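You operate a simulated robot arm through the tools that you are given. There is no shell and no other tool. Be economical: measure what you need, move in short steps, check, and stop when the job is done.

The job below is to be done with a simulated two-armed robot. You get a single attempt, and the scene is never put back.

JOB
Drain the grey bath and pump clean water up to the white line.
Fine: open the lid, raise the basket before you drain, watch it run dry, pump with the blue knob; end with the yellow lever shut, basket down, lid shut.

Only the result counts: the job must be done as asked and must still hold three seconds after the hand-in. Knocking over, shifting, dropping, spilling or breaking anything else fails it. Lids that push on must go on centred and level and be pressed home; caps that screw on are set level and turned clockwise until they are tight.

ROBOT AND FRAMES
Two 7-joint arms with two-finger grippers on one trunk, hanging from a carriage that runs on a gantry, over the field with the corners [-2650, -79], [50, -75], [48, 1205], [-2652, 1201] (x, y) and turns from -6.336 to 5.672 rad about z. Base frame: it is fixed where the carriage stands at the start and does not move with it; the origin is on the floor, on the carriage's upright axis, x ahead of it, y to its left, z up; the surface under the hand at the start is at about z = 860. Readings come in mm, rad, newtons and seconds.
The left shoulder is at the start at [40, 158, 1402], the right one opposite. With the tool pointing down near the work surface each hand reaches from about 100 to 500 mm from the robot's upright axis, wherever it stands, measured 20 degrees to its own side. Places, roughly: blue knob of the grey bath [300, -200, 1100]; grey bath [400, -100, 1000]; lid of the grey bath [500, -100, 1000]; red lever of the grey bath [700, -100, 1100]; yellow lever of the grey bath [600, 100, 900]. Payload 1.96 kg a hand.
The TCP of each hand is the grasp point between the finger pads, 20 mm short of the fingertips. In the tool frame z runs along the fingers and y along their closing line. The gripper opens to 72 mm. The gripper's body begins 38 mm behind the TCP.
Orientation is told as [roll, pitch, yaw] about the base's x, y, z axes, in that order, counted from this pose: with the fingers straight down and closing along the base's y, the tool's x points along the base's -x, its y along +y and its z along -z.

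CONTROLS
- The arms move only by the tool drive_tool. It takes "left_deltas", "right_deltas" or both (then of equal length, played together; a hand with none holds still); each is a list of rows, each a list of 7 numbers: the shift along the tool's x, y, z in mm, then the turn, a rotation vector about the tool's x, y, z in rad, then the closure in counts, from 0 (fully open) to 255 (shut). In form: [[tx, ty, tz, ax, ay, az, claw], ...]. A call has 1 to 8 rows; each row shifts and turns the commanded pose from where the row before left it, along the tool's axes as they then stand. A row lasts 0.2 s, in which the tool goes at most 50 mm and 0.15 rad; a call with a longer step from one row to the next is refused whole, and so is a gripper value outside its range. Where a pose cannot be reached the arm comes as near as it can. A force on the tool above 50 N (or 10 N above the force at the start of the call, whichever is more), or a blocked arm, ends the call early, and 0.2 s more pass. Each finger travels about 45 mm/s and halts on what it meets, pressing with about 38 N; the grip force reading is that of the motor and also rises with nothing between the fingers. The clock runs only during rows and for 0.2 s after the last one: add rows that do not move to give the fingers time. It gives the time, the measured TCP pose, the force on the tool (base axes), the opening and the grip force at its end, in the units of the frame above (readings bear some noise), with the torque about the TCP (base axes, N m) and any sound that the robot's microphone picked up.
- Cameras (640 x 400 px; columns grow to the right, rows downward): "scene" is now at [220.5, -23.6, 1754.7]; the picture's right is [-0.37, -0.93, 0.00], its down [-0.80, 0.32, -0.51] and it looks along [0.47, -0.19, -0.86] (base axes); focal length 253 px, centre (320, 200). "left" rides on the left gripper at [71, -19, -82] in its tool frame; the picture's right is [0.26, 0.97, 0.00], its down [-0.67, 0.18, -0.72] and it looks along [-0.69, 0.19, 0.70] (tool axes); focal length 280 px, centre (320, 200). "right" rides on the right gripper at [71, 19, -82] in its tool frame; the picture's right is [-0.26, 0.97, 0.00], its down [-0.67, -0.18, -0.72] and it looks along [-0.69, -0.19, 0.70] (tool axes); focal length 280 px, centre (320, 200). There is no depth. A picture from a camera that has moved, and an enlarged one, comes with that camera's place and axes in the base frame and with its lens.
- get_image(camera): a new picture of that camera. It takes no simulated time.
- slide_trunk(by): slides the trunk up (or, below 0, down) by that many mm; the arms and the scene camera ride with it, the base frame stays. It gives what a move gives, with no picture.
- base_move(legs): drives the robot by 1 to 6 legs, each [ahead, left, turn to the left] in mm, mm and rad, along the robot's own axes; the way and the turn of a leg run together, so that a leg with both is an arc; at most 1500 mm and 3.142 rad a leg. The arms and the cameras ride along, it lands a little off, and it stops where it bumps. It keeps to its track: a leg is cut to what the track allows. It gives what a move gives.
- pan_tilt(pan, tilt): turns the head with the scene camera to pan (to the left, within 1.501 rad either way) and tilt (down, from -0.506 to 1.204), counted from straight ahead of the robot. It gives what a move gives.
- inspect(camera, box): a new picture of the part [left, top, right, bottom] of that camera's present view, enlarged. It takes no simulated time.
- sign_off(): hands the job in; it is judged then, once.

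Work in short steps. Places have to be worked out from the pictures, the camera data and where the tool is seen: move nearer, look again, correct. Check each grasp and each placing, and mend what went wrong. You have 120 turns and 108 pictures in all, those below and enlarged ones among them. Open the grippers and draw the arms clear of the work before you hand the job in, unless the task says otherwise; then end with one line.

The tools are called as a command line: name --argument value ..., lists and objects as JSON in quotes. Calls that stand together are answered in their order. drive_tool: Moves the arms, as the interface text tells. Its arguments: {"type":"object","properties":{"left_deltas":{"type":"array","items":{"type":"array","items":{"type":"number"}}},"right_deltas":{"type":"array","items":{"type":"array","items":{"type":"number"}}}},"required":[]} The other tools are called the same way: slide_trunk (by) slides the trunk up or down; base_move (legs) drives the base; pan_tilt (pan, tilt) turns the head that bears the scene camera; get_image (camera) takes a picture; inspect (camera, box) takes an enlarged picture of a part of a camera's view; sign_off () hands the job in.

At the start:

```text
t: 0.0
left_tool_pos: [397.4, 120.8, 1451.7]
left_tool_rot: [0.0, 0.0, 0.0]
left_wrist_force: [-0.8, 0.5, -0.2]
left_moment: [0.01, 0.0, 0.0]
left_gripper_width: 71.9
left_finger_force: 0.1
right_tool_pos: [418.5, -290.3, 1464.6]
right_tool_rot: [0.0, 0.001, 0.0]
right_wrist_force: [0.0, 0.9, 0.1]
right_moment: [-0.02, -0.02, -0.02]
right_gripper_width: 71.7
right_finger_force: 0.1
trunk travel left (down, up): [-725.0, 115.0]
robot x, y, heading: [-3.8, 1.7, -0.0]
head pan, tilt: [-0.377, 1.042]
```

scene: 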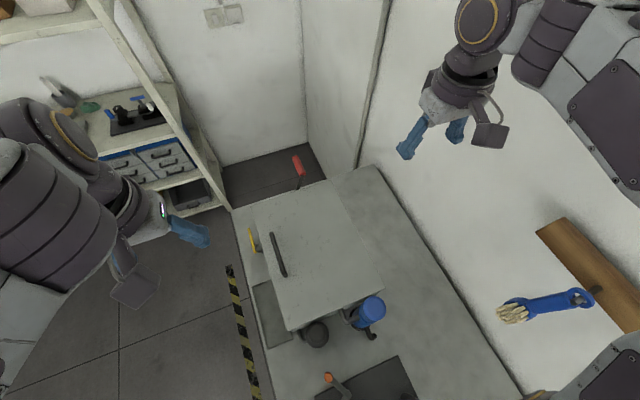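
right: 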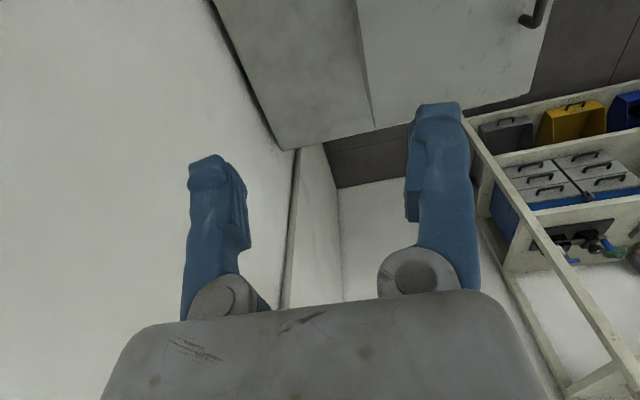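
left: 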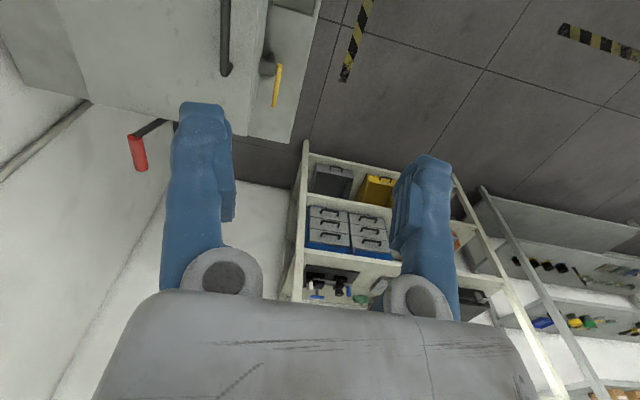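

The bath sits ahead with a black lid bar, blue pump knob at its near right, yellow lever on its left side and red lever at the far end. I enlarge the view for detail.

inspect --camera "scene" --box '[220, 140, 420, 265]'

inspect --camera "scene" --box '[220, 250, 420, 375]'

inspect --camera "left" --box '[80, 0, 340, 180]'

```text
3.20 times, centred on (320, 202) of scene
camera zoom: at [220.5, -23.6, 1754.7], right [-0.37, -0.93, 0.0], down [-0.8, 0.32, -0.51], along [0.47, -0.19, -0.86], focal length 809 px, centre (320, 192)
```

zoom: 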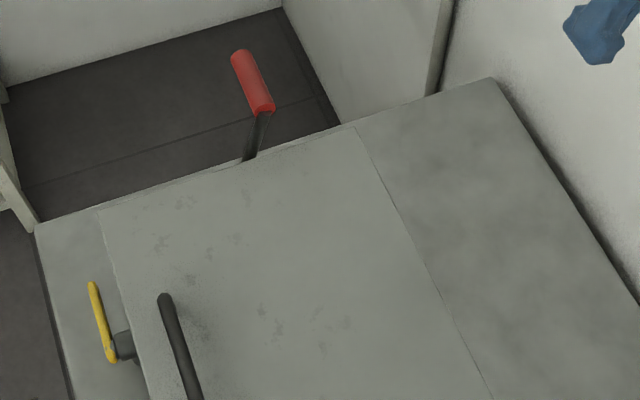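

```text
3.20 times, centred on (320, 312) of scene
camera zoom: at [220.5, -23.6, 1754.7], right [-0.37, -0.93, 0.0], down [-0.8, 0.32, -0.51], along [0.47, -0.19, -0.86], focal length 809 px, centre (320, -160)
```

zoom: 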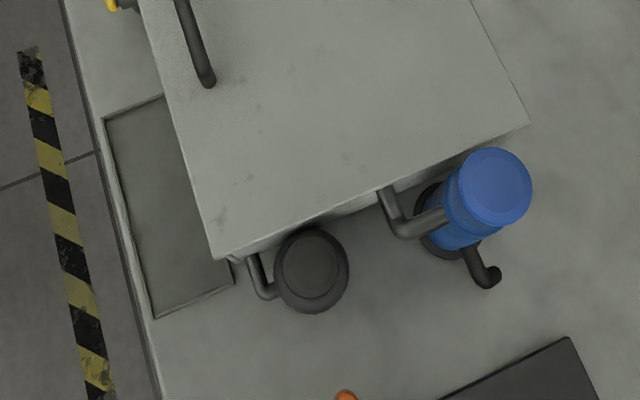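

```text
2.22 times, centred on (210, 90) of left
camera zoom: at [327.8, 100.3, 1532.7], right [-0.26, 0.97, 0.0], down [0.67, 0.18, 0.72], along [0.69, 0.19, -0.7], focal length 623 px, centre (564, 444)
```

zoom: 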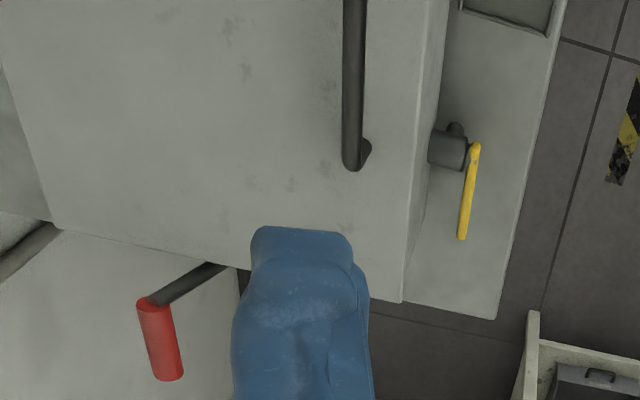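

The lid spans roughly x 288–690, y −250..38, top z≈1020, with its bar along x at y≈0, z≈1057; the hinge must be at y≈−250. I lower the left hand on the free side to look at the lever and valve more closely.

drive_tool --left_deltas '[[0, 20, 45, 0, 0, 0, 0], [0, 20, 45, 0, 0, 0, 0], [0, 20, 45, 0, 0, 0, 0], [0, 20, 45, 0, 0, 0, 0], [0, 20, 45, 0, 0, 0, 0], [0, 0, 0, 0, 0, 0, 0]]'

get_image --camera "left"

get_image --camera "scene"

```text
t: 1.4
left_tool_pos: [399.0, 220.4, 1225.0]
left_tool_rot: [0.0, 0.0, 0.001]
left_wrist_force: [-0.1, 0.6, -0.1]
left_moment: [0.02, 0.01, 0.02]
left_gripper_width: 71.8
left_finger_force: 0.1
right_tool_pos: [420.3, -290.9, 1463.7]
right_tool_rot: [0.001, 0.0, 0.0]
right_wrist_force: [0.1, -0.3, 0.4]
right_moment: [0.01, 0.02, 0.01]
right_gripper_width: 72.0
right_finger_force: 0.0
trunk travel left (down, up): [-725.0, 115.0]
robot x, y, heading: [0.4, 0.9, -0.003]
head pan, tilt: [-0.377, 1.042]
```

```text
101 pictures are left
camera left: at [327.7, 200.3, 1306.8], right [-0.26, 0.97, 0.0], down [0.67, 0.18, 0.72], along [0.69, 0.19, -0.7], focal length 280 px, centre (320, 200)
```

left: 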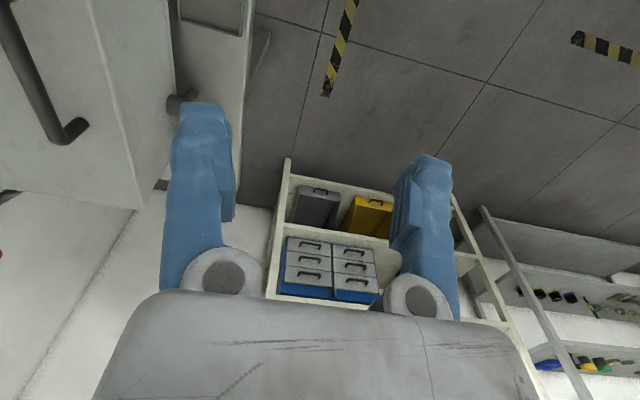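

```text
100 pictures are left
camera scene: at [220.5, -23.6, 1754.7], right [-0.37, -0.93, 0.0], down [-0.8, 0.32, -0.51], along [0.47, -0.19, -0.86], focal length 253 px, centre (320, 200)
```

scene: 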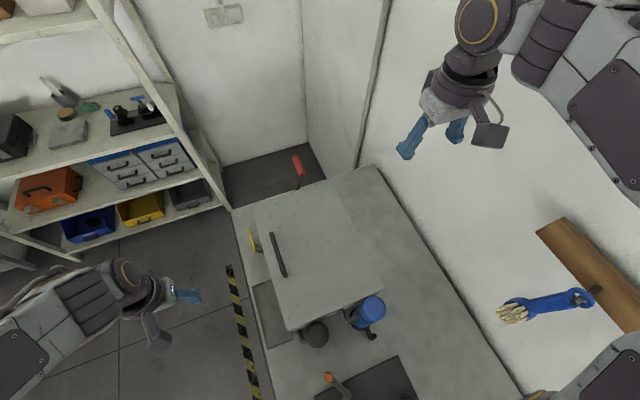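

The finger hides the valve. I turn the left hand to the right so its camera looks at the bath's left side.

drive_tool --left_deltas '[[0, 30, 20, 0, 0, 0.15, 0], [0, 30, 20, 0, 0, 0.15, 0], [0, 20, 20, 0, 0, 0.15, 0], [0, 0, 20, 0, 0, 0.15, 0], [0, 0, 20, 0, 0, 0.15, 0], [0, 0, 0, 0, 0, 0.15, 0], [0, 0, 0, 0, 0, 0.15, 0], [0, 0, 0, 0, 0, 0.15, 0]]'

get_image --camera "left"

```text
t: 3.2
left_tool_pos: [408.9, 297.9, 1127.5]
left_tool_rot: [0.0, 0.0, -1.201]
left_wrist_force: [-0.5, 0.1, 0.9]
left_moment: [0.0, -0.03, -0.02]
left_gripper_width: 71.9
left_finger_force: 0.1
right_tool_pos: [419.1, -290.5, 1464.6]
right_tool_rot: [0.0, 0.0, 0.0]
right_wrist_force: [0.6, -0.4, -0.2]
right_moment: [0.0, 0.0, 0.01]
right_gripper_width: 72.3
right_finger_force: 0.0
trunk travel left (down, up): [-725.0, 115.0]
robot x, y, heading: [-4.0, -0.5, -0.003]
head pan, tilt: [-0.377, 1.042]
```

```text
99 pictures are left
camera left: at [365.2, 357.5, 1207.6], right [0.81, 0.59, 0.0], down [0.41, -0.56, 0.72], along [0.42, -0.58, -0.7], focal length 280 px, centre (320, 200)
```

left: 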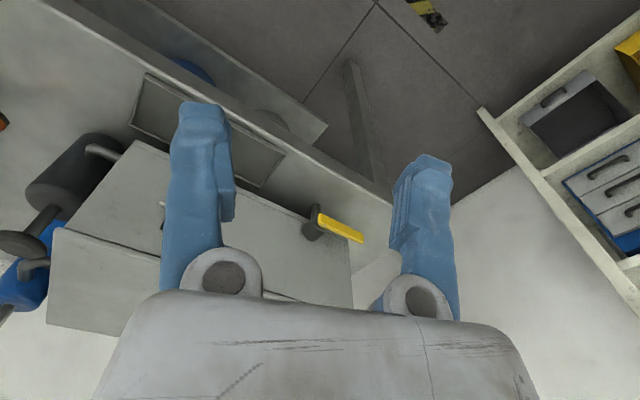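

This view is upside-down but shows the valve and the pumps. I enlarge both parts.

inspect --camera "left" --box '[240, 150, 400, 270]'

inspect --camera "left" --box '[0, 100, 200, 330]'

```text
3.33 times, centred on (320, 210) of left
camera zoom: at [365.2, 357.5, 1207.6], right [0.81, 0.59, 0.0], down [0.41, -0.56, 0.72], along [0.42, -0.58, -0.7], focal length 935 px, centre (320, 167)
```

zoom: 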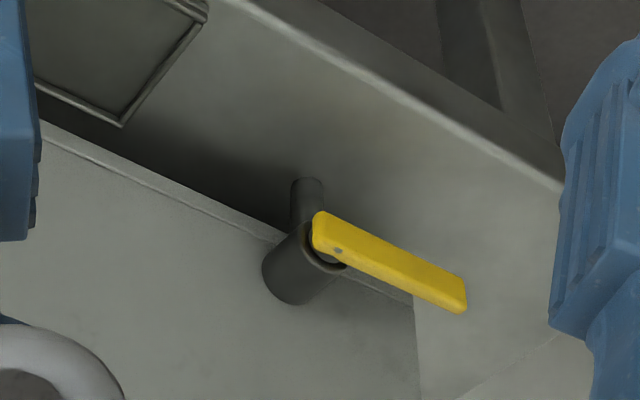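

```text
1.74 times, centred on (100, 215) of left
camera zoom: at [365.2, 357.5, 1207.6], right [0.81, 0.59, 0.0], down [0.41, -0.56, 0.72], along [0.42, -0.58, -0.7], focal length 488 px, centre (703, 174)
```

zoom: 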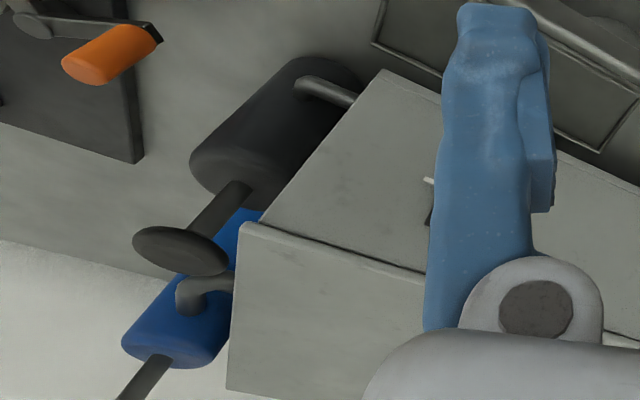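

The yellow lever is horizontal over a downward spout, so opening should be swinging it up. Something with a white mark is hidden behind the finger on the bath's side; I shift the hand back to see it.

drive_tool --left_deltas '[[18, -45, 0, 0, 0, 0, 0], [18, -45, 0, 0, 0, 0, 0], [0, 0, 0, 0, 0, 0.15, 0]]'

get_image --camera "left"

```text
t: 4.0
left_tool_pos: [311.5, 299.2, 1125.5]
left_tool_rot: [-0.001, -0.001, -1.351]
left_wrist_force: [-0.4, 0.1, 0.1]
left_moment: [0.01, -0.02, 0.0]
left_gripper_width: 71.8
left_finger_force: 0.1
right_tool_pos: [419.1, -289.7, 1463.9]
right_tool_rot: [0.0, 0.001, 0.0]
right_wrist_force: [0.3, -0.4, 0.2]
right_moment: [0.01, 0.01, -0.01]
right_gripper_width: 71.9
right_finger_force: 0.1
trunk travel left (down, up): [-725.0, 115.0]
robot x, y, heading: [-6.1, 2.6, -0.005]
head pan, tilt: [-0.377, 1.042]
```

```text
96 pictures are left
camera left: at [277.5, 363.6, 1207.3], right [0.88, 0.47, 0.0], down [0.33, -0.62, 0.72], along [0.33, -0.63, -0.7], focal length 280 px, centre (320, 200)
```

left: 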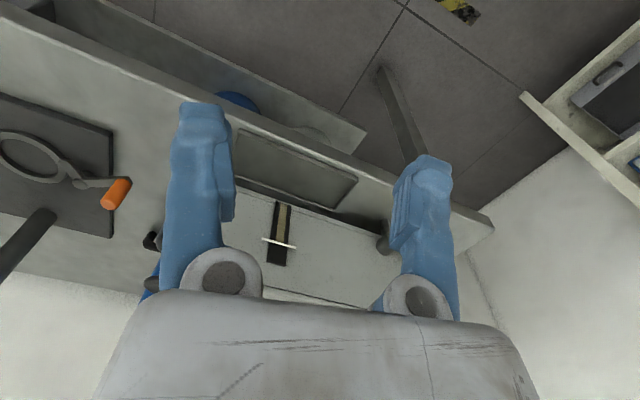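

inspect --camera "left" --box '[230, 180, 350, 280]'

```text
4.00 times, centred on (290, 230) of left
camera zoom: at [277.5, 363.6, 1207.3], right [0.88, 0.47, 0.0], down [0.33, -0.62, 0.72], along [0.33, -0.63, -0.7], focal length 1122 px, centre (440, 80)
```

zoom: 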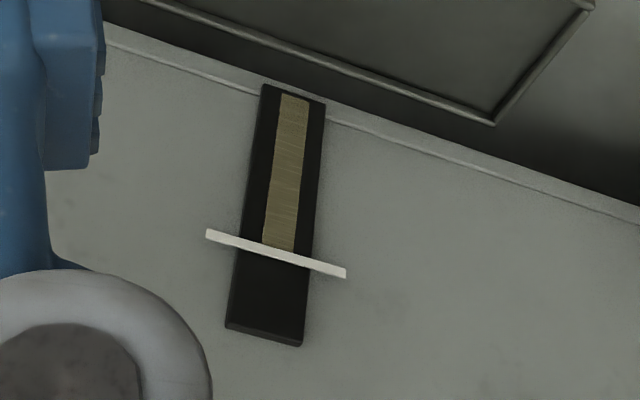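

The sight gauge on the bath's left side shows dirty water at the white line — a good indicator. Now I drive the base ahead to its track limit to gain reach for the lid.

base_move --legs '[[50, 0, 0]]'

drive_tool --right_deltas '[[0, 45, 20, 0, 0, 0, 0], [0, 45, 20, 0, 0, 0, 0], [0, 45, 20, -0.1, 0, 0, 0], [0, 45, 20, -0.1, 0, 0, 0], [0, 20, 40, 0, 0, 0, 0], [0, 0, 40, 0, 0, 0, 0], [0, 0, 0, 0, 0, 0, 0]]'

get_image --camera "right"

get_image --camera "scene"

```text
t: 4.9
left_tool_pos: [361.8, 298.1, 1124.8]
left_tool_rot: [0.0, 0.0, -1.35]
left_wrist_force: [0.0, -0.7, -0.6]
left_moment: [0.03, 0.04, 0.0]
left_gripper_width: 71.8
left_finger_force: 0.0
right_tool_pos: [467.8, -290.1, 1464.6]
right_tool_rot: [-0.001, 0.001, 0.0]
right_wrist_force: [-0.6, -0.2, 0.4]
right_moment: [0.02, -0.01, -0.04]
right_gripper_width: 71.9
right_finger_force: 0.1
trunk travel left (down, up): [-725.0, 115.0]
robot x, y, heading: [50.9, 1.8, 0.002]
head pan, tilt: [-0.377, 1.042]
```

```text
t: 6.5
left_tool_pos: [361.9, 298.3, 1125.9]
left_tool_rot: [0.001, 0.002, -1.349]
left_wrist_force: [0.8, -0.7, 0.0]
left_moment: [-0.01, 0.04, -0.01]
left_gripper_width: 72.0
left_finger_force: 0.0
right_tool_pos: [467.9, -73.2, 1312.5]
right_tool_rot: [0.201, 0.001, 0.0]
right_wrist_force: [0.5, -0.1, 0.3]
right_moment: [0.0, 0.03, 0.03]
right_gripper_width: 72.3
right_finger_force: 0.0
trunk travel left (down, up): [-725.0, 115.0]
robot x, y, heading: [51.8, -1.2, -0.002]
head pan, tilt: [-0.377, 1.042]
```

```text
94 pictures are left
camera right: at [397.7, -70.1, 1398.3], right [0.26, 0.95, 0.19], down [0.67, -0.32, 0.66], along [0.69, -0.04, -0.72], focal length 280 px, centre (320, 200)
```

right: 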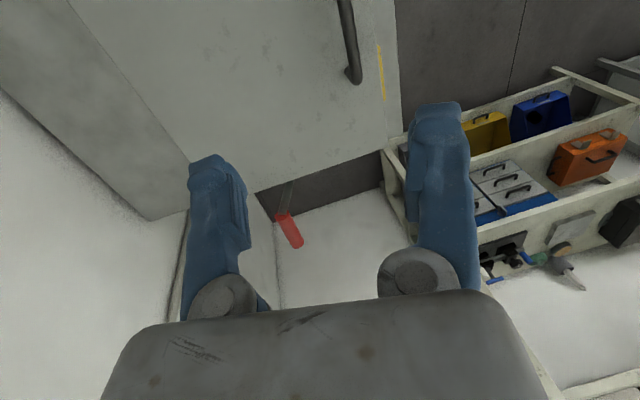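

```text
93 pictures are left
camera scene: at [270.5, -23.6, 1754.7], right [-0.37, -0.93, 0.0], down [-0.8, 0.32, -0.51], along [0.47, -0.19, -0.86], focal length 253 px, centre (320, 200)
```

scene: 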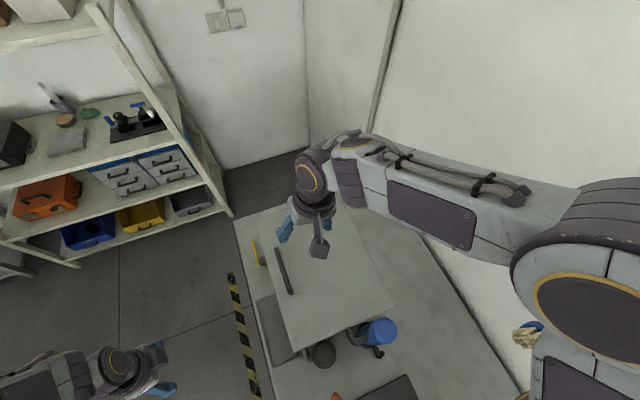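

The right camera puts the handle's far end at ≈(549, 3, 1057), consistent. I descend to about 45 mm above the bar's middle and check.

drive_tool --right_deltas '[[-4, 6, 45, 0, 0, 0, 0], [-4, 6, 45, 0, 0, 0, 0], [-4, 6, 45, 0, 0, 0, 0], [-2, 3, 45, 0, 0, 0, 0], [0, 0, 40, 0, 0, 0, 0], [0, 0, 0, 0, 0, 0, 0]]'

get_image --camera "right"

inspect --camera "scene" --box '[220, 180, 400, 300]'

get_image --camera "left"

```text
t: 7.9
left_tool_pos: [361.8, 298.4, 1126.9]
left_tool_rot: [0.0, 0.001, -1.35]
left_wrist_force: [0.3, -0.4, -0.8]
left_moment: [0.01, 0.02, 0.01]
left_gripper_width: 72.2
left_finger_force: 0.2
right_tool_pos: [483.1, -9.9, 1101.1]
right_tool_rot: [0.2, 0.0, -0.001]
right_wrist_force: [-0.3, -0.3, 0.0]
right_moment: [-0.01, -0.01, -0.01]
right_gripper_width: 71.9
right_finger_force: 0.0
trunk travel left (down, up): [-725.0, 115.0]
robot x, y, heading: [48.9, 0.9, -0.003]
head pan, tilt: [-0.377, 1.042]
```

```text
92 pictures are left
camera right: at [412.5, -5.7, 1186.7], right [0.26, 0.95, 0.19], down [0.67, -0.32, 0.67], along [0.69, -0.05, -0.72], focal length 280 px, centre (320, 200)
```

right: 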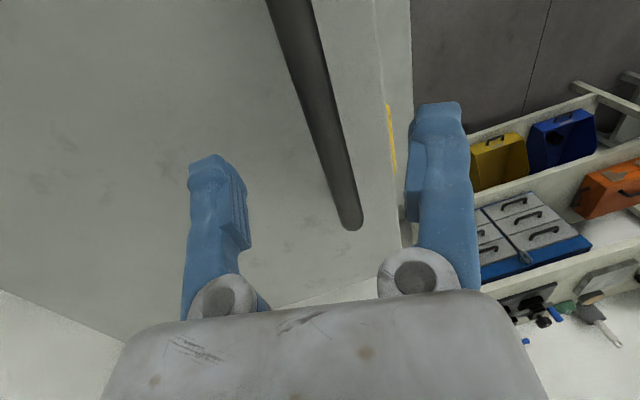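

```text
3.33 times, centred on (310, 240) of scene
camera zoom: at [270.5, -23.6, 1754.7], right [-0.37, -0.93, 0.0], down [-0.8, 0.32, -0.51], along [0.47, -0.19, -0.86], focal length 843 px, centre (353, 67)
```

zoom: 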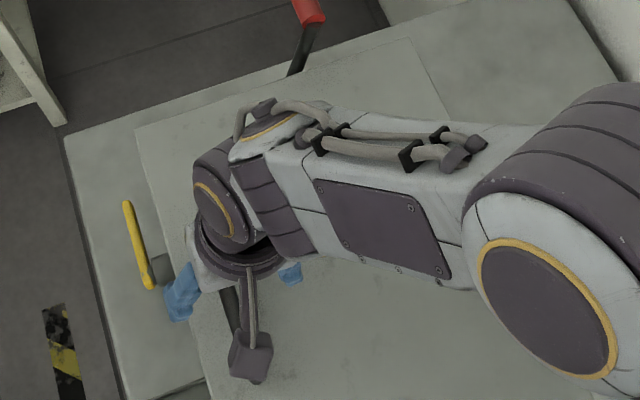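

```text
90 pictures are left
camera left: at [327.8, 363.7, 1207.3], right [0.88, 0.47, 0.0], down [0.33, -0.62, 0.72], along [0.33, -0.63, -0.7], focal length 280 px, centre (320, 200)
```

left: 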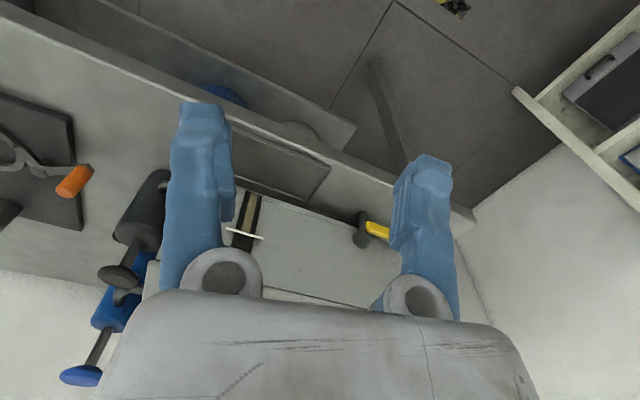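

The bar lies between the fingers, at y≈0, z≈1065. I descend 38 mm along the tool and close.

drive_tool --right_deltas '[[0, 1, 19, 0, 0, 0, 0], [0, 1, 19, 0, 0, 0, 0], [0, 0, 0, 0, 0, 0, 120], [0, 0, 0, 0, 0, 0, 255], [0, 0, 0, 0, 0, 0, 255], [0, 0, 0, 0, 0, 0, 255]]'

get_image --camera "right"

```text
t: 8.6
left_tool_pos: [362.2, 295.8, 1126.7]
left_tool_rot: [-0.001, -0.001, -1.351]
left_wrist_force: [-0.5, -0.2, -0.1]
left_moment: [-0.02, -0.01, 0.0]
left_gripper_width: 72.2
left_finger_force: 0.0
right_tool_pos: [485.6, -1.3, 1071.3]
right_tool_rot: [0.198, -0.002, -0.001]
right_wrist_force: [-3.3, -11.0, 31.6]
right_moment: [-1.81, 0.16, -0.04]
right_gripper_width: 57.3
right_finger_force: 4.2
trunk travel left (down, up): [-725.0, 115.0]
robot x, y, heading: [50.7, -1.0, -0.004]
head pan, tilt: [-0.377, 1.042]
stopped in row 3 (right hand): the force on the tool passed its limit at 61 N (the readings are from after the stop); the commanded pose is now the measured one
```

```text
89 pictures are left
camera right: at [414.9, 1.1, 1155.7], right [0.26, 0.95, 0.19], down [0.67, -0.32, 0.67], along [0.69, -0.05, -0.72], focal length 280 px, centre (320, 200)
```

right: 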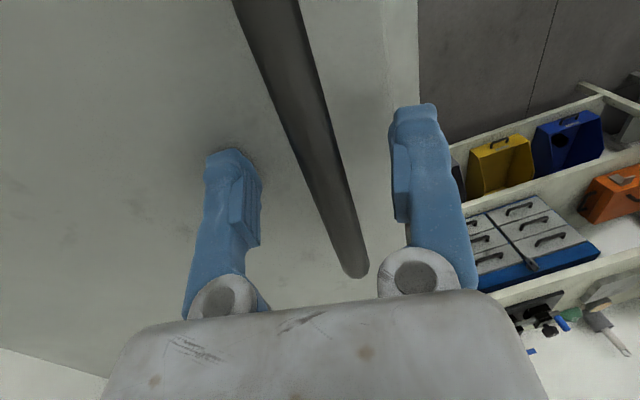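

The −y finger touched the lid (top ≈1042). I back off 6 mm and close on the bar.

drive_tool --right_deltas '[[0, 0, -6, 0, 0, 0, 60], [0, 0, 0, 0, 0, 0, 160], [0, 0, 0, 0, 0, 0, 255], [0, 0, 0, 0, 0, 0, 255], [0, 0, 0, 0, 0, 0, 255], [0, 0, 0, 0, 0, 0, 255]]'

get_image --camera "right"

```text
t: 10.0
left_tool_pos: [362.0, 300.6, 1127.1]
left_tool_rot: [0.001, 0.002, -1.349]
left_wrist_force: [0.6, 0.4, 0.2]
left_moment: [-0.01, 0.0, 0.01]
left_gripper_width: 71.9
left_finger_force: 0.1
right_tool_pos: [482.6, 2.4, 1074.8]
right_tool_rot: [0.202, 0.0, 0.002]
right_wrist_force: [0.5, 9.1, -2.3]
right_moment: [0.0, -0.04, 0.04]
right_gripper_width: 6.0
right_finger_force: 31.3
trunk travel left (down, up): [-725.0, 115.0]
robot x, y, heading: [53.0, -2.3, -0.006]
head pan, tilt: [-0.377, 1.042]
```

```text
88 pictures are left
camera right: at [413.1, 4.2, 1160.4], right [0.26, 0.95, 0.19], down [0.68, -0.32, 0.66], along [0.69, -0.04, -0.72], focal length 280 px, centre (320, 200)
```

right: 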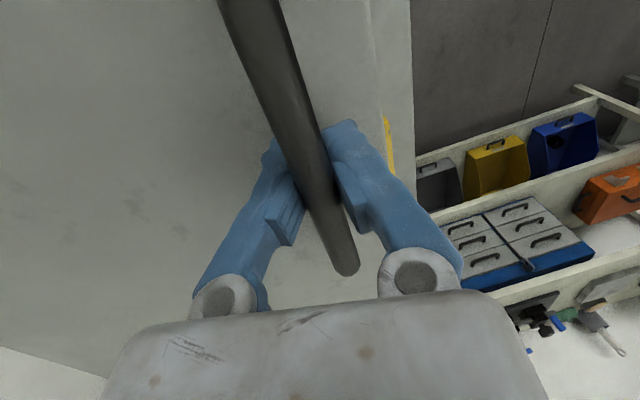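

Fingers hold the bar (grip 31 N). I start swinging the lid up around the hinge near y=−250, rolling the tool half as fast.

drive_tool --right_deltas '[[0, 0, -25.4, -0.05, 0, 0, 255], [0, -1.5, -25.3, -0.05, 0, 0, 255], [0, -2.7, -25.3, -0.05, 0, 0, 255], [0, 0, 0, 0, 0, 0, 255]]'

get_image --camera "left"

```text
t: 11.0
left_tool_pos: [362.4, 301.5, 1127.2]
left_tool_rot: [0.0, 0.001, -1.35]
left_wrist_force: [0.3, 0.0, 0.0]
left_moment: [0.0, 0.01, -0.02]
left_gripper_width: 72.0
left_finger_force: 0.0
right_tool_pos: [483.8, -22.4, 1147.7]
right_tool_rot: [0.353, 0.0, -0.001]
right_wrist_force: [0.9, 9.3, 0.8]
right_moment: [0.02, 0.03, 0.09]
right_gripper_width: 6.1
right_finger_force: 31.0
trunk travel left (down, up): [-725.0, 115.0]
robot x, y, heading: [51.6, -3.6, -0.001]
head pan, tilt: [-0.377, 1.042]
```

```text
87 pictures are left
camera left: at [328.0, 364.8, 1207.8], right [0.88, 0.47, 0.0], down [0.33, -0.62, 0.71], along [0.33, -0.63, -0.7], focal length 280 px, centre (320, 200)
```

left: 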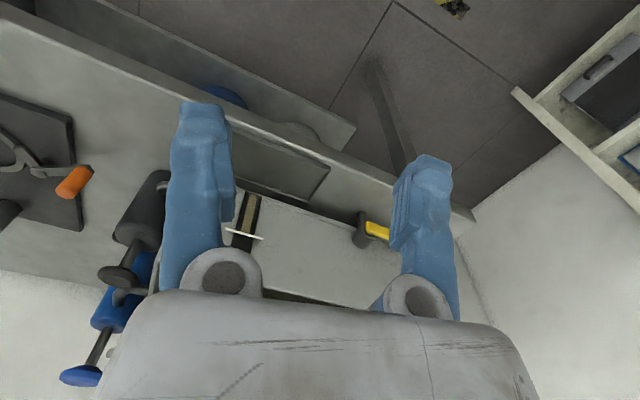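

I check whether the lid follows.

get_image --camera "right"

get_image --camera "scene"

```text
86 pictures are left
camera right: at [413.0, -31.9, 1232.9], right [0.26, 0.91, 0.33], down [0.67, -0.42, 0.61], along [0.69, 0.07, -0.72], focal length 280 px, centre (320, 200)
```

right: 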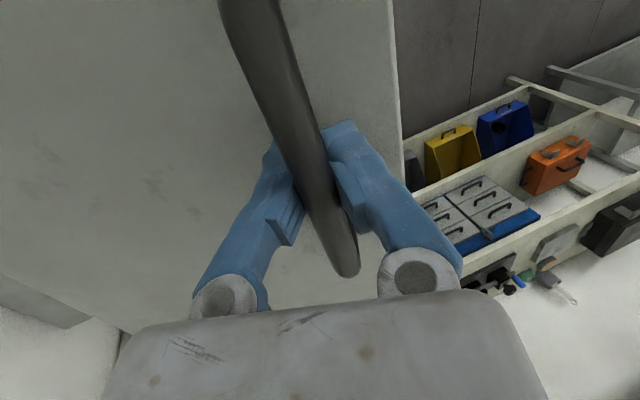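

```text
85 pictures are left
camera scene: at [270.5, -23.1, 1754.8], right [-0.37, -0.93, 0.0], down [-0.8, 0.32, -0.51], along [0.47, -0.19, -0.86], focal length 253 px, centre (320, 200)
```

scene: 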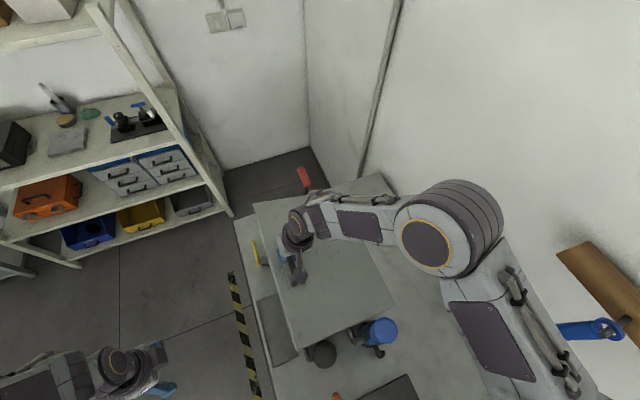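

The lid follows along the expected arc with low forces. I continue to about 1.0 rad.

drive_tool --right_deltas '[[0, -4.0, -25.1, -0.05, 0, 0, 255], [0, -5.2, -24.9, -0.05, 0, 0, 255], [0, -6.5, -24.6, -0.05, 0, 0, 255], [0, -7.7, -24.2, -0.05, 0, 0, 255], [0, -8.9, -23.8, -0.05, 0, 0, 255], [0, -10.1, -23.4, -0.05, 0, 0, 255], [0, -11.2, -22.7, -0.05, 0, 0, 255]]'

get_image --camera "scene"

get_image --camera "right"

```text
t: 12.6
left_tool_pos: [361.5, 298.7, 1125.9]
left_tool_rot: [0.002, 0.0, -1.348]
left_wrist_force: [-0.5, -0.2, -0.4]
left_moment: [-0.02, -0.02, 0.0]
left_gripper_width: 71.9
left_finger_force: 0.1
right_tool_pos: [483.8, -152.1, 1266.3]
right_tool_rot: [0.697, 0.004, -0.005]
right_wrist_force: [14.2, -10.7, -33.5]
right_moment: [0.31, -0.06, 0.16]
right_gripper_width: 6.2
right_finger_force: 30.4
trunk travel left (down, up): [-725.0, 115.0]
robot x, y, heading: [48.9, -0.0, 0.004]
head pan, tilt: [-0.377, 1.042]
```

```text
84 pictures are left
camera scene: at [270.4, -24.0, 1754.2], right [-0.37, -0.93, 0.0], down [-0.8, 0.32, -0.51], along [0.47, -0.19, -0.86], focal length 253 px, centre (320, 200)
```

scene: 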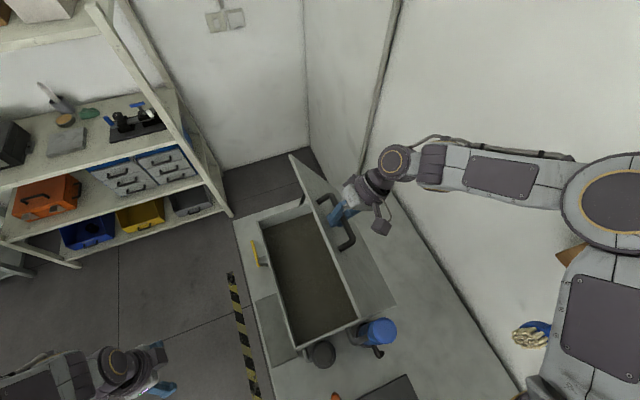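

```text
83 pictures are left
camera right: at [412.8, -189.1, 1342.8], right [0.27, 0.74, 0.62], down [0.67, -0.6, 0.43], along [0.69, 0.3, -0.66], focal length 280 px, centre (320, 200)
```

right: 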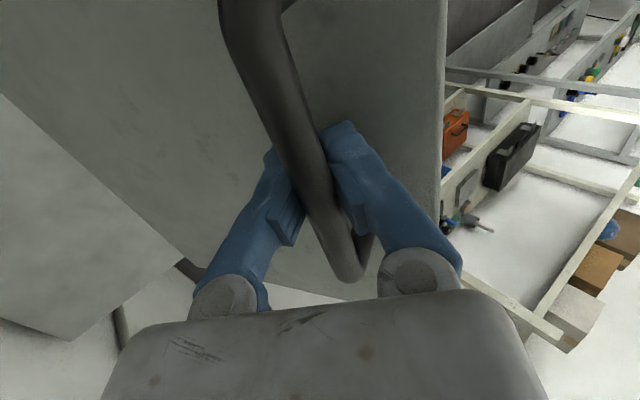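

The lid is ~1 rad open with a moderate pull (−33 N z). I relax a bit downward and re-read the force before going on.

drive_tool --right_deltas '[[0, -3, 0, 0, 0, 0, 255], [0, 0, 0, 0, 0, 0, 255]]'

```text
t: 13.2
left_tool_pos: [361.0, 298.9, 1126.5]
left_tool_rot: [0.001, -0.001, -1.35]
left_wrist_force: [0.4, -1.2, -0.6]
left_moment: [0.0, -0.01, -0.01]
left_gripper_width: 72.0
left_finger_force: 0.0
right_tool_pos: [482.9, -150.9, 1267.1]
right_tool_rot: [0.701, 0.0, 0.001]
right_wrist_force: [3.7, -6.2, -19.1]
right_moment: [0.2, -0.02, -0.02]
right_gripper_width: 6.0
right_finger_force: 30.0
trunk travel left (down, up): [-725.0, 115.0]
robot x, y, heading: [45.9, 2.6, -0.002]
head pan, tilt: [-0.377, 1.042]
```

Force eased, so the true radius is slightly smaller than assumed. I continue to ~1.5 rad with a slightly lower path.

drive_tool --right_deltas '[[0, -13.3, -21.0, -0.05, 0, 0, 255], [0, -14.4, -20.4, -0.05, 0, 0, 255], [0, -15.6, -19.8, -0.05, 0, 0, 255], [0, -16.3, -19.5, -0.05, 0, 0, 255], [0, -17.4, -18.7, -0.05, 0, 0, 255], [0, 0, 0, 0, 0, 0, 255]]'

get_image --camera "scene"

```text
t: 14.4
left_tool_pos: [360.4, 304.3, 1128.4]
left_tool_rot: [-0.001, 0.003, -1.345]
left_wrist_force: [0.5, 1.1, 0.5]
left_moment: [-0.03, 0.02, 0.0]
left_gripper_width: 72.2
left_finger_force: 0.0
right_tool_pos: [483.1, -258.1, 1283.0]
right_tool_rot: [0.951, -0.006, 0.026]
right_wrist_force: [3.0, 25.2, -7.0]
right_moment: [-0.1, 0.48, 0.14]
right_gripper_width: 6.1
right_finger_force: 29.6
trunk travel left (down, up): [-725.0, 115.0]
robot x, y, heading: [52.2, 0.5, 0.001]
head pan, tilt: [-0.377, 1.042]
stopped in row 6 (right hand): the force on the tool passed its limit at 64 N (the readings are from after the stop); the commanded pose is now the measured one
```

```text
82 pictures are left
camera scene: at [270.4, -20.4, 1754.4], right [-0.37, -0.93, 0.0], down [-0.8, 0.32, -0.5], along [0.47, -0.18, -0.86], focal length 253 px, centre (320, 200)
```

scene: 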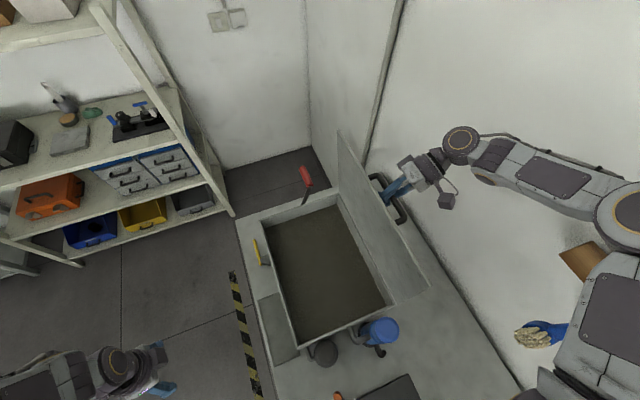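

The lid is about vertical and met a stop. I look closely to see whether it is past vertical before letting go.

inspect --camera "scene" --box '[250, 120, 450, 370]'

get_image --camera "right"

get_image --camera "left"

```text
1.60 times, centred on (350, 245) of scene
camera zoom: at [270.4, -20.4, 1754.4], right [-0.37, -0.93, 0.0], down [-0.8, 0.32, -0.5], along [0.47, -0.18, -0.86], focal length 405 px, centre (272, 128)
```

zoom: 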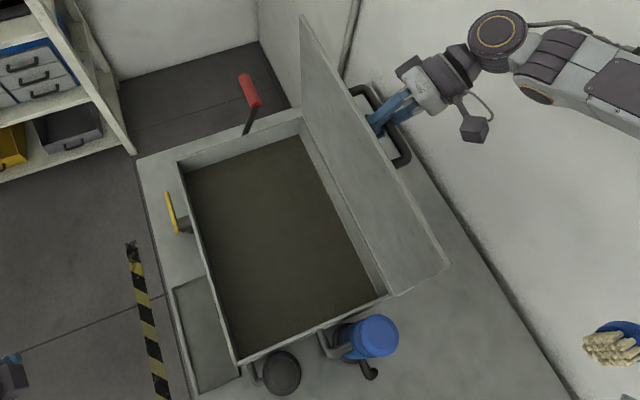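

```text
80 pictures are left
camera right: at [414.1, -316.0, 1347.0], right [0.24, 0.57, 0.79], down [0.69, -0.67, 0.27], along [0.68, 0.48, -0.55], focal length 280 px, centre (320, 200)
```

right: 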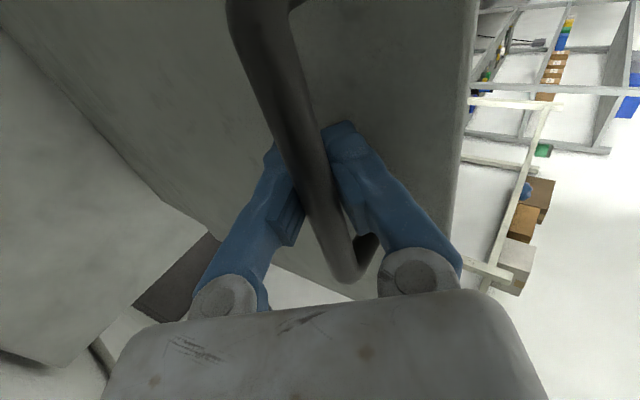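

```text
79 pictures are left
camera left: at [326.2, 368.6, 1208.1], right [0.88, 0.47, 0.0], down [0.33, -0.62, 0.71], along [0.34, -0.63, -0.7], focal length 280 px, centre (320, 200)
```

left: 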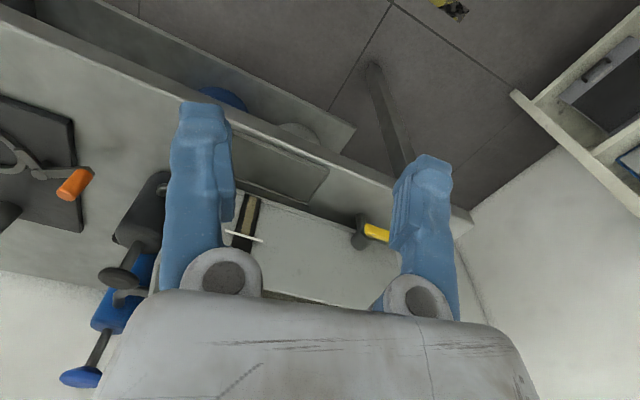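

The lid seems vertical to within a few degrees, so I can't be sure it stays. I bring the left hand, in the bath's open side, just in front of the lid as a catcher before releasing.

drive_tool --left_deltas '[[0, 0, -45, 0, 0, 0, 255], [0, 0, -45, 0, 0, 0, 255], [-45, -3, -30, 0, 0, 0, 255], [-49, -3, 0, 0, 0, 0, 255], [-49, -3, 0, 0, 0, 0, 255], [-49, -3, 0, 0, 0, 0, 255], [-49, -3, 0, 0, 0, 0, 255], [-49, -3, 0, 0, 0, 0, 255]]'

drive_tool --left_deltas '[[-49, -3, 0, 0, 0, 0, 255], [-49, -3, 0, 0, 0, 0, 255], [-40, -2, 0, 0, 0, 0, 255], [0, 0, 0, 0, 0, 0, 255]]'

get_image --camera "scene"

get_image --camera "left"

```text
refused: row 3 steps farther than a row can; nothing moved
```

```text
t: 15.4
left_tool_pos: [382.7, 167.8, 1126.8]
left_tool_rot: [0.0, 0.006, -1.348]
left_wrist_force: [0.4, 0.0, 0.5]
left_moment: [0.02, 0.01, -0.01]
left_gripper_width: 0.0
left_finger_force: 13.0
right_tool_pos: [483.9, -259.2, 1282.0]
right_tool_rot: [0.952, -0.009, 0.02]
right_wrist_force: [-1.1, 41.6, -4.4]
right_moment: [-0.26, 0.41, -0.03]
right_gripper_width: 5.9
right_finger_force: 30.1
trunk travel left (down, up): [-725.0, 115.0]
robot x, y, heading: [46.6, 2.1, -0.001]
head pan, tilt: [-0.377, 1.042]
```

```text
78 pictures are left
camera scene: at [270.3, -20.3, 1754.6], right [-0.37, -0.93, 0.0], down [-0.8, 0.32, -0.5], along [0.47, -0.18, -0.86], focal length 253 px, centre (320, 200)
```

scene: 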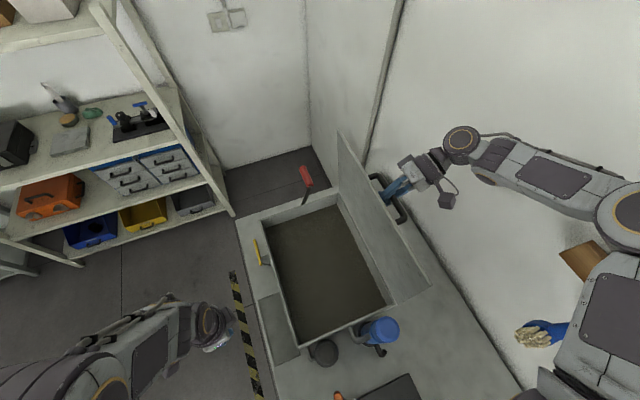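

```text
77 pictures are left
camera left: at [348.7, 233.1, 1208.6], right [0.88, 0.47, 0.0], down [0.33, -0.62, 0.71], along [0.34, -0.63, -0.7], focal length 280 px, centre (320, 200)
```

left: 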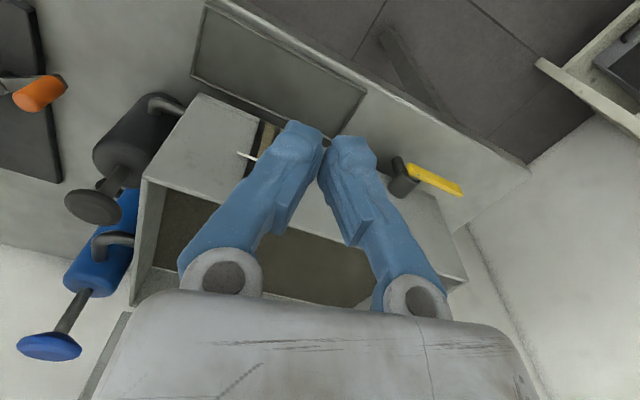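

One call was refused and the other ran at lower height, harmlessly (hand still outside the bath). I now raise the left hand and then carry it across.

drive_tool --left_deltas '[[0, 0, -45, 0, 0, 0, 255], [0, 0, -45, 0, 0, 0, 255], [-48, -5, -8, 0, 0, 0, 255], [-48, -5, 0, 0, 0, 0, 255], [-48, -5, 0, 0, 0, 0, 255], [-48, -5, 0, 0, 0, 0, 255], [-48, -5, 0, 0, 0, 0, 255], [-48, -5, 0, 0, 0, 0, 255]]'

get_image --camera "left"

get_image --camera "scene"

```text
t: 17.1
left_tool_pos: [408.9, -95.8, 1220.8]
left_tool_rot: [-0.009, -0.032, -1.385]
left_wrist_force: [-0.5, 0.1, 0.2]
left_moment: [0.01, 0.0, 0.01]
left_gripper_width: 0.0
left_finger_force: 29.2
left hand out of reach, approached as far as the arm can: row 8
right_tool_pos: [483.2, -259.0, 1283.6]
right_tool_rot: [0.951, -0.007, 0.026]
right_wrist_force: [2.3, 20.0, -8.1]
right_moment: [-0.1, 0.16, -0.28]
right_gripper_width: 6.1
right_finger_force: 29.6
trunk travel left (down, up): [-725.0, 115.0]
robot x, y, heading: [50.2, 2.8, 0.001]
head pan, tilt: [-0.377, 1.042]
stopped in row 8 (right hand): the force on the tool passed its limit at 60 N (the readings are from after the stop); the commanded pose is now the measured one
```

```text
76 pictures are left
camera left: at [378.1, -26.7, 1300.1], right [0.9, 0.44, -0.02], down [0.31, -0.61, 0.73], along [0.31, -0.67, -0.68], focal length 280 px, centre (320, 200)
```

left: 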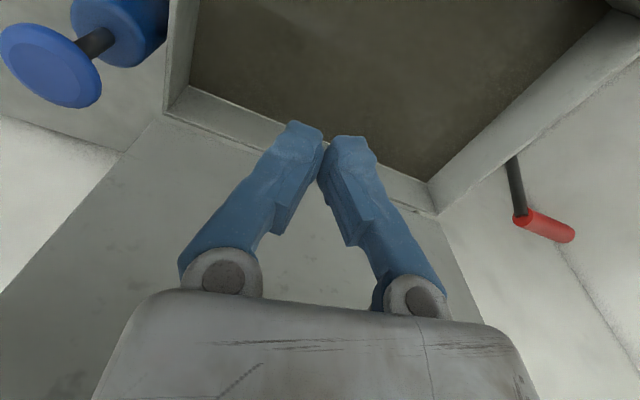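

```text
75 pictures are left
camera scene: at [270.4, -21.1, 1754.4], right [-0.37, -0.93, 0.0], down [-0.8, 0.32, -0.5], along [0.47, -0.18, -0.86], focal length 253 px, centre (320, 200)
```

scene: 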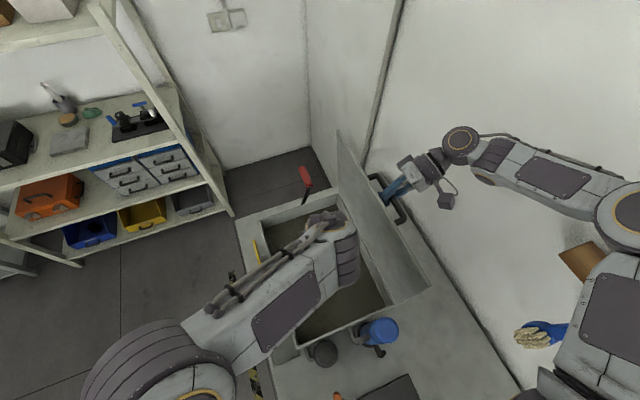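

Left arm hit its reach at y≈−96. I tilt its fingers toward the lid so that the tips stop just short of its inner face.

drive_tool --left_deltas '[[0, 0, 0, 0, -0.15, 0, 255], [-10, 0, 0, 0, -0.15, 0, 255], [-20, 0, 0, 0, -0.15, 0, 255], [-20, 0, 10, 0, -0.15, 0, 255], [-20, 0, 10, 0, 0, 0, 255], [0, 0, 0, 0, 0, 0, 255]]'

get_image --camera "left"

```text
t: 18.5
left_tool_pos: [423.3, -166.7, 1233.9]
left_tool_rot: [-0.012, -0.63, -1.379]
left_wrist_force: [0.2, -0.1, -1.0]
left_moment: [0.01, -0.02, 0.0]
left_gripper_width: 0.0
left_finger_force: 29.1
right_tool_pos: [482.8, -259.8, 1283.8]
right_tool_rot: [0.953, -0.009, 0.021]
right_wrist_force: [4.0, 31.6, -11.0]
right_moment: [-0.06, 0.39, -0.02]
right_gripper_width: 6.1
right_finger_force: 29.3
trunk travel left (down, up): [-725.0, 115.0]
robot x, y, heading: [48.5, 1.2, 0.003]
head pan, tilt: [-0.377, 1.042]
```

```text
74 pictures are left
camera left: at [385.6, -66.7, 1257.2], right [0.91, 0.39, -0.16], down [0.21, -0.09, 0.97], along [0.36, -0.92, -0.16], focal length 280 px, centre (320, 200)
```

left: 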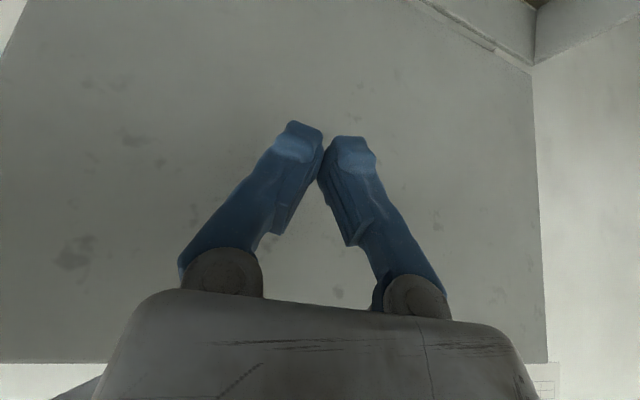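

The lid looks near vertical, maybe leaning a few degrees toward the bath. I bring the left tips ~35 mm closer, then open the right fingers partly and see whether the lid stays.

drive_tool --left_deltas '[[-14, 0, 10, 0, 0, 0, 255], [-14, 0, 10, 0, 0, 0, 255], [0, 0, 0, 0, 0, 0, 255]]'

drive_tool --right_deltas '[[0, 0, 0, 0, 0, 0, 180], [0, 0, 0, 0, 0, 0, 120], [0, 0, 0, 0, 0, 0, 120]]'

get_image --camera "right"

get_image --camera "left"

```text
t: 19.3
left_tool_pos: [430.5, -199.4, 1232.7]
left_tool_rot: [-0.01, -0.63, -1.379]
left_wrist_force: [0.3, -1.0, 0.0]
left_moment: [-0.03, 0.0, 0.03]
left_gripper_width: 0.0
left_finger_force: 29.4
right_tool_pos: [483.9, -259.6, 1283.9]
right_tool_rot: [0.953, -0.01, 0.021]
right_wrist_force: [1.9, 31.4, -10.7]
right_moment: [-0.09, 0.24, -0.25]
right_gripper_width: 5.8
right_finger_force: 29.7
trunk travel left (down, up): [-725.0, 115.0]
robot x, y, heading: [47.7, -1.0, 0.003]
head pan, tilt: [-0.377, 1.042]
```

```text
t: 20.1
left_tool_pos: [430.0, -203.5, 1234.8]
left_tool_rot: [-0.012, -0.634, -1.379]
left_wrist_force: [-0.2, 0.0, -0.1]
left_moment: [0.01, 0.02, -0.01]
left_gripper_width: 0.3
left_finger_force: 29.5
right_tool_pos: [482.4, -263.7, 1284.8]
right_tool_rot: [0.947, -0.008, 0.02]
right_wrist_force: [-1.0, 0.5, 1.3]
right_moment: [-0.06, 0.01, -0.04]
right_gripper_width: 38.0
right_finger_force: 0.0
trunk travel left (down, up): [-725.0, 115.0]
robot x, y, heading: [49.1, 1.6, 0.003]
head pan, tilt: [-0.377, 1.042]
```

```text
73 pictures are left
camera right: at [414.0, -320.2, 1348.4], right [0.24, 0.57, 0.79], down [0.69, -0.67, 0.27], along [0.69, 0.47, -0.55], focal length 280 px, centre (320, 200)
```

right: 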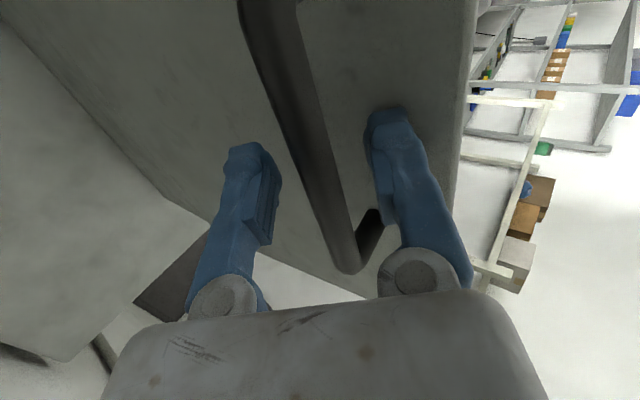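

```text
72 pictures are left
camera left: at [392.0, -103.7, 1258.2], right [0.91, 0.39, -0.16], down [0.21, -0.08, 0.97], along [0.36, -0.92, -0.16], focal length 280 px, centre (320, 200)
```

left: 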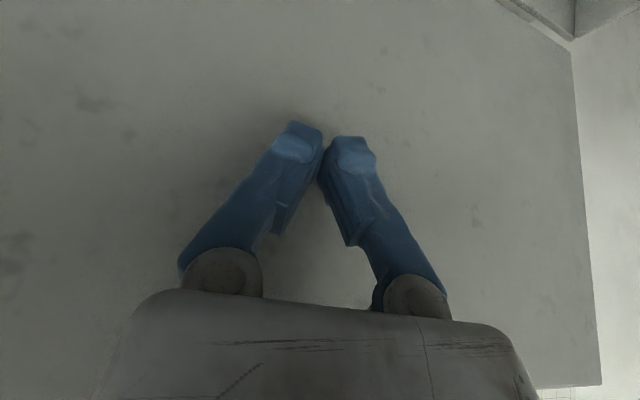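

The lid stays up by itself. I withdraw the right fingers from the bar a little, then raise and level the hand, staying clear of the wall.

drive_tool --right_deltas '[[0, 0, 0, 0, 0, 0, 0], [0, 0, 0, 0, 0, 0, 0], [0, 0, -18, 0, 0, 0, 0], [0, 0, -18, 0, 0, 0, 0], [0, 32.5, -23.3, 0.15, 0, 0, 0], [0, 28.7, -27.9, 0.15, 0, 0, 0], [0, 24.2, -31.8, 0.15, 0, 0, 0], [0, 19.2, -35, 0.15, 0, 0, 0]]'

get_image --camera "scene"

```text
t: 21.9
left_tool_pos: [429.5, -204.0, 1234.3]
left_tool_rot: [-0.011, -0.633, -1.378]
left_wrist_force: [0.0, 0.4, 0.1]
left_moment: [-0.04, -0.02, 0.0]
left_gripper_width: 0.0
left_finger_force: 29.3
right_tool_pos: [482.6, -292.6, 1467.3]
right_tool_rot: [0.346, -0.01, 0.021]
right_wrist_force: [-1.0, 0.1, -0.6]
right_moment: [-0.01, 0.02, -0.03]
right_gripper_width: 71.8
right_finger_force: 0.1
trunk travel left (down, up): [-725.0, 115.0]
robot x, y, heading: [50.6, 2.3, 0.005]
head pan, tilt: [-0.377, 1.042]
```

```text
71 pictures are left
camera scene: at [270.4, -22.8, 1754.7], right [-0.37, -0.93, 0.0], down [-0.8, 0.32, -0.51], along [0.47, -0.19, -0.86], focal length 253 px, centre (320, 200)
```

scene: 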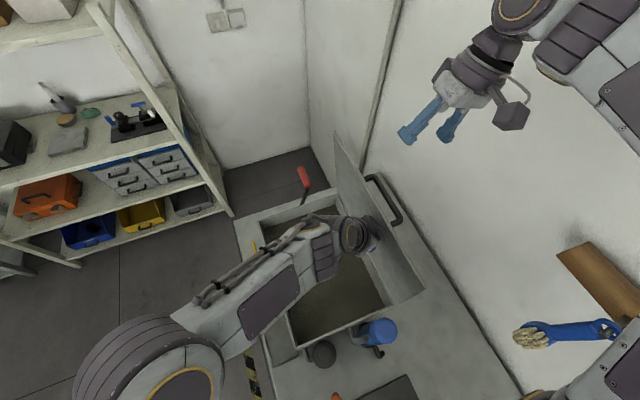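

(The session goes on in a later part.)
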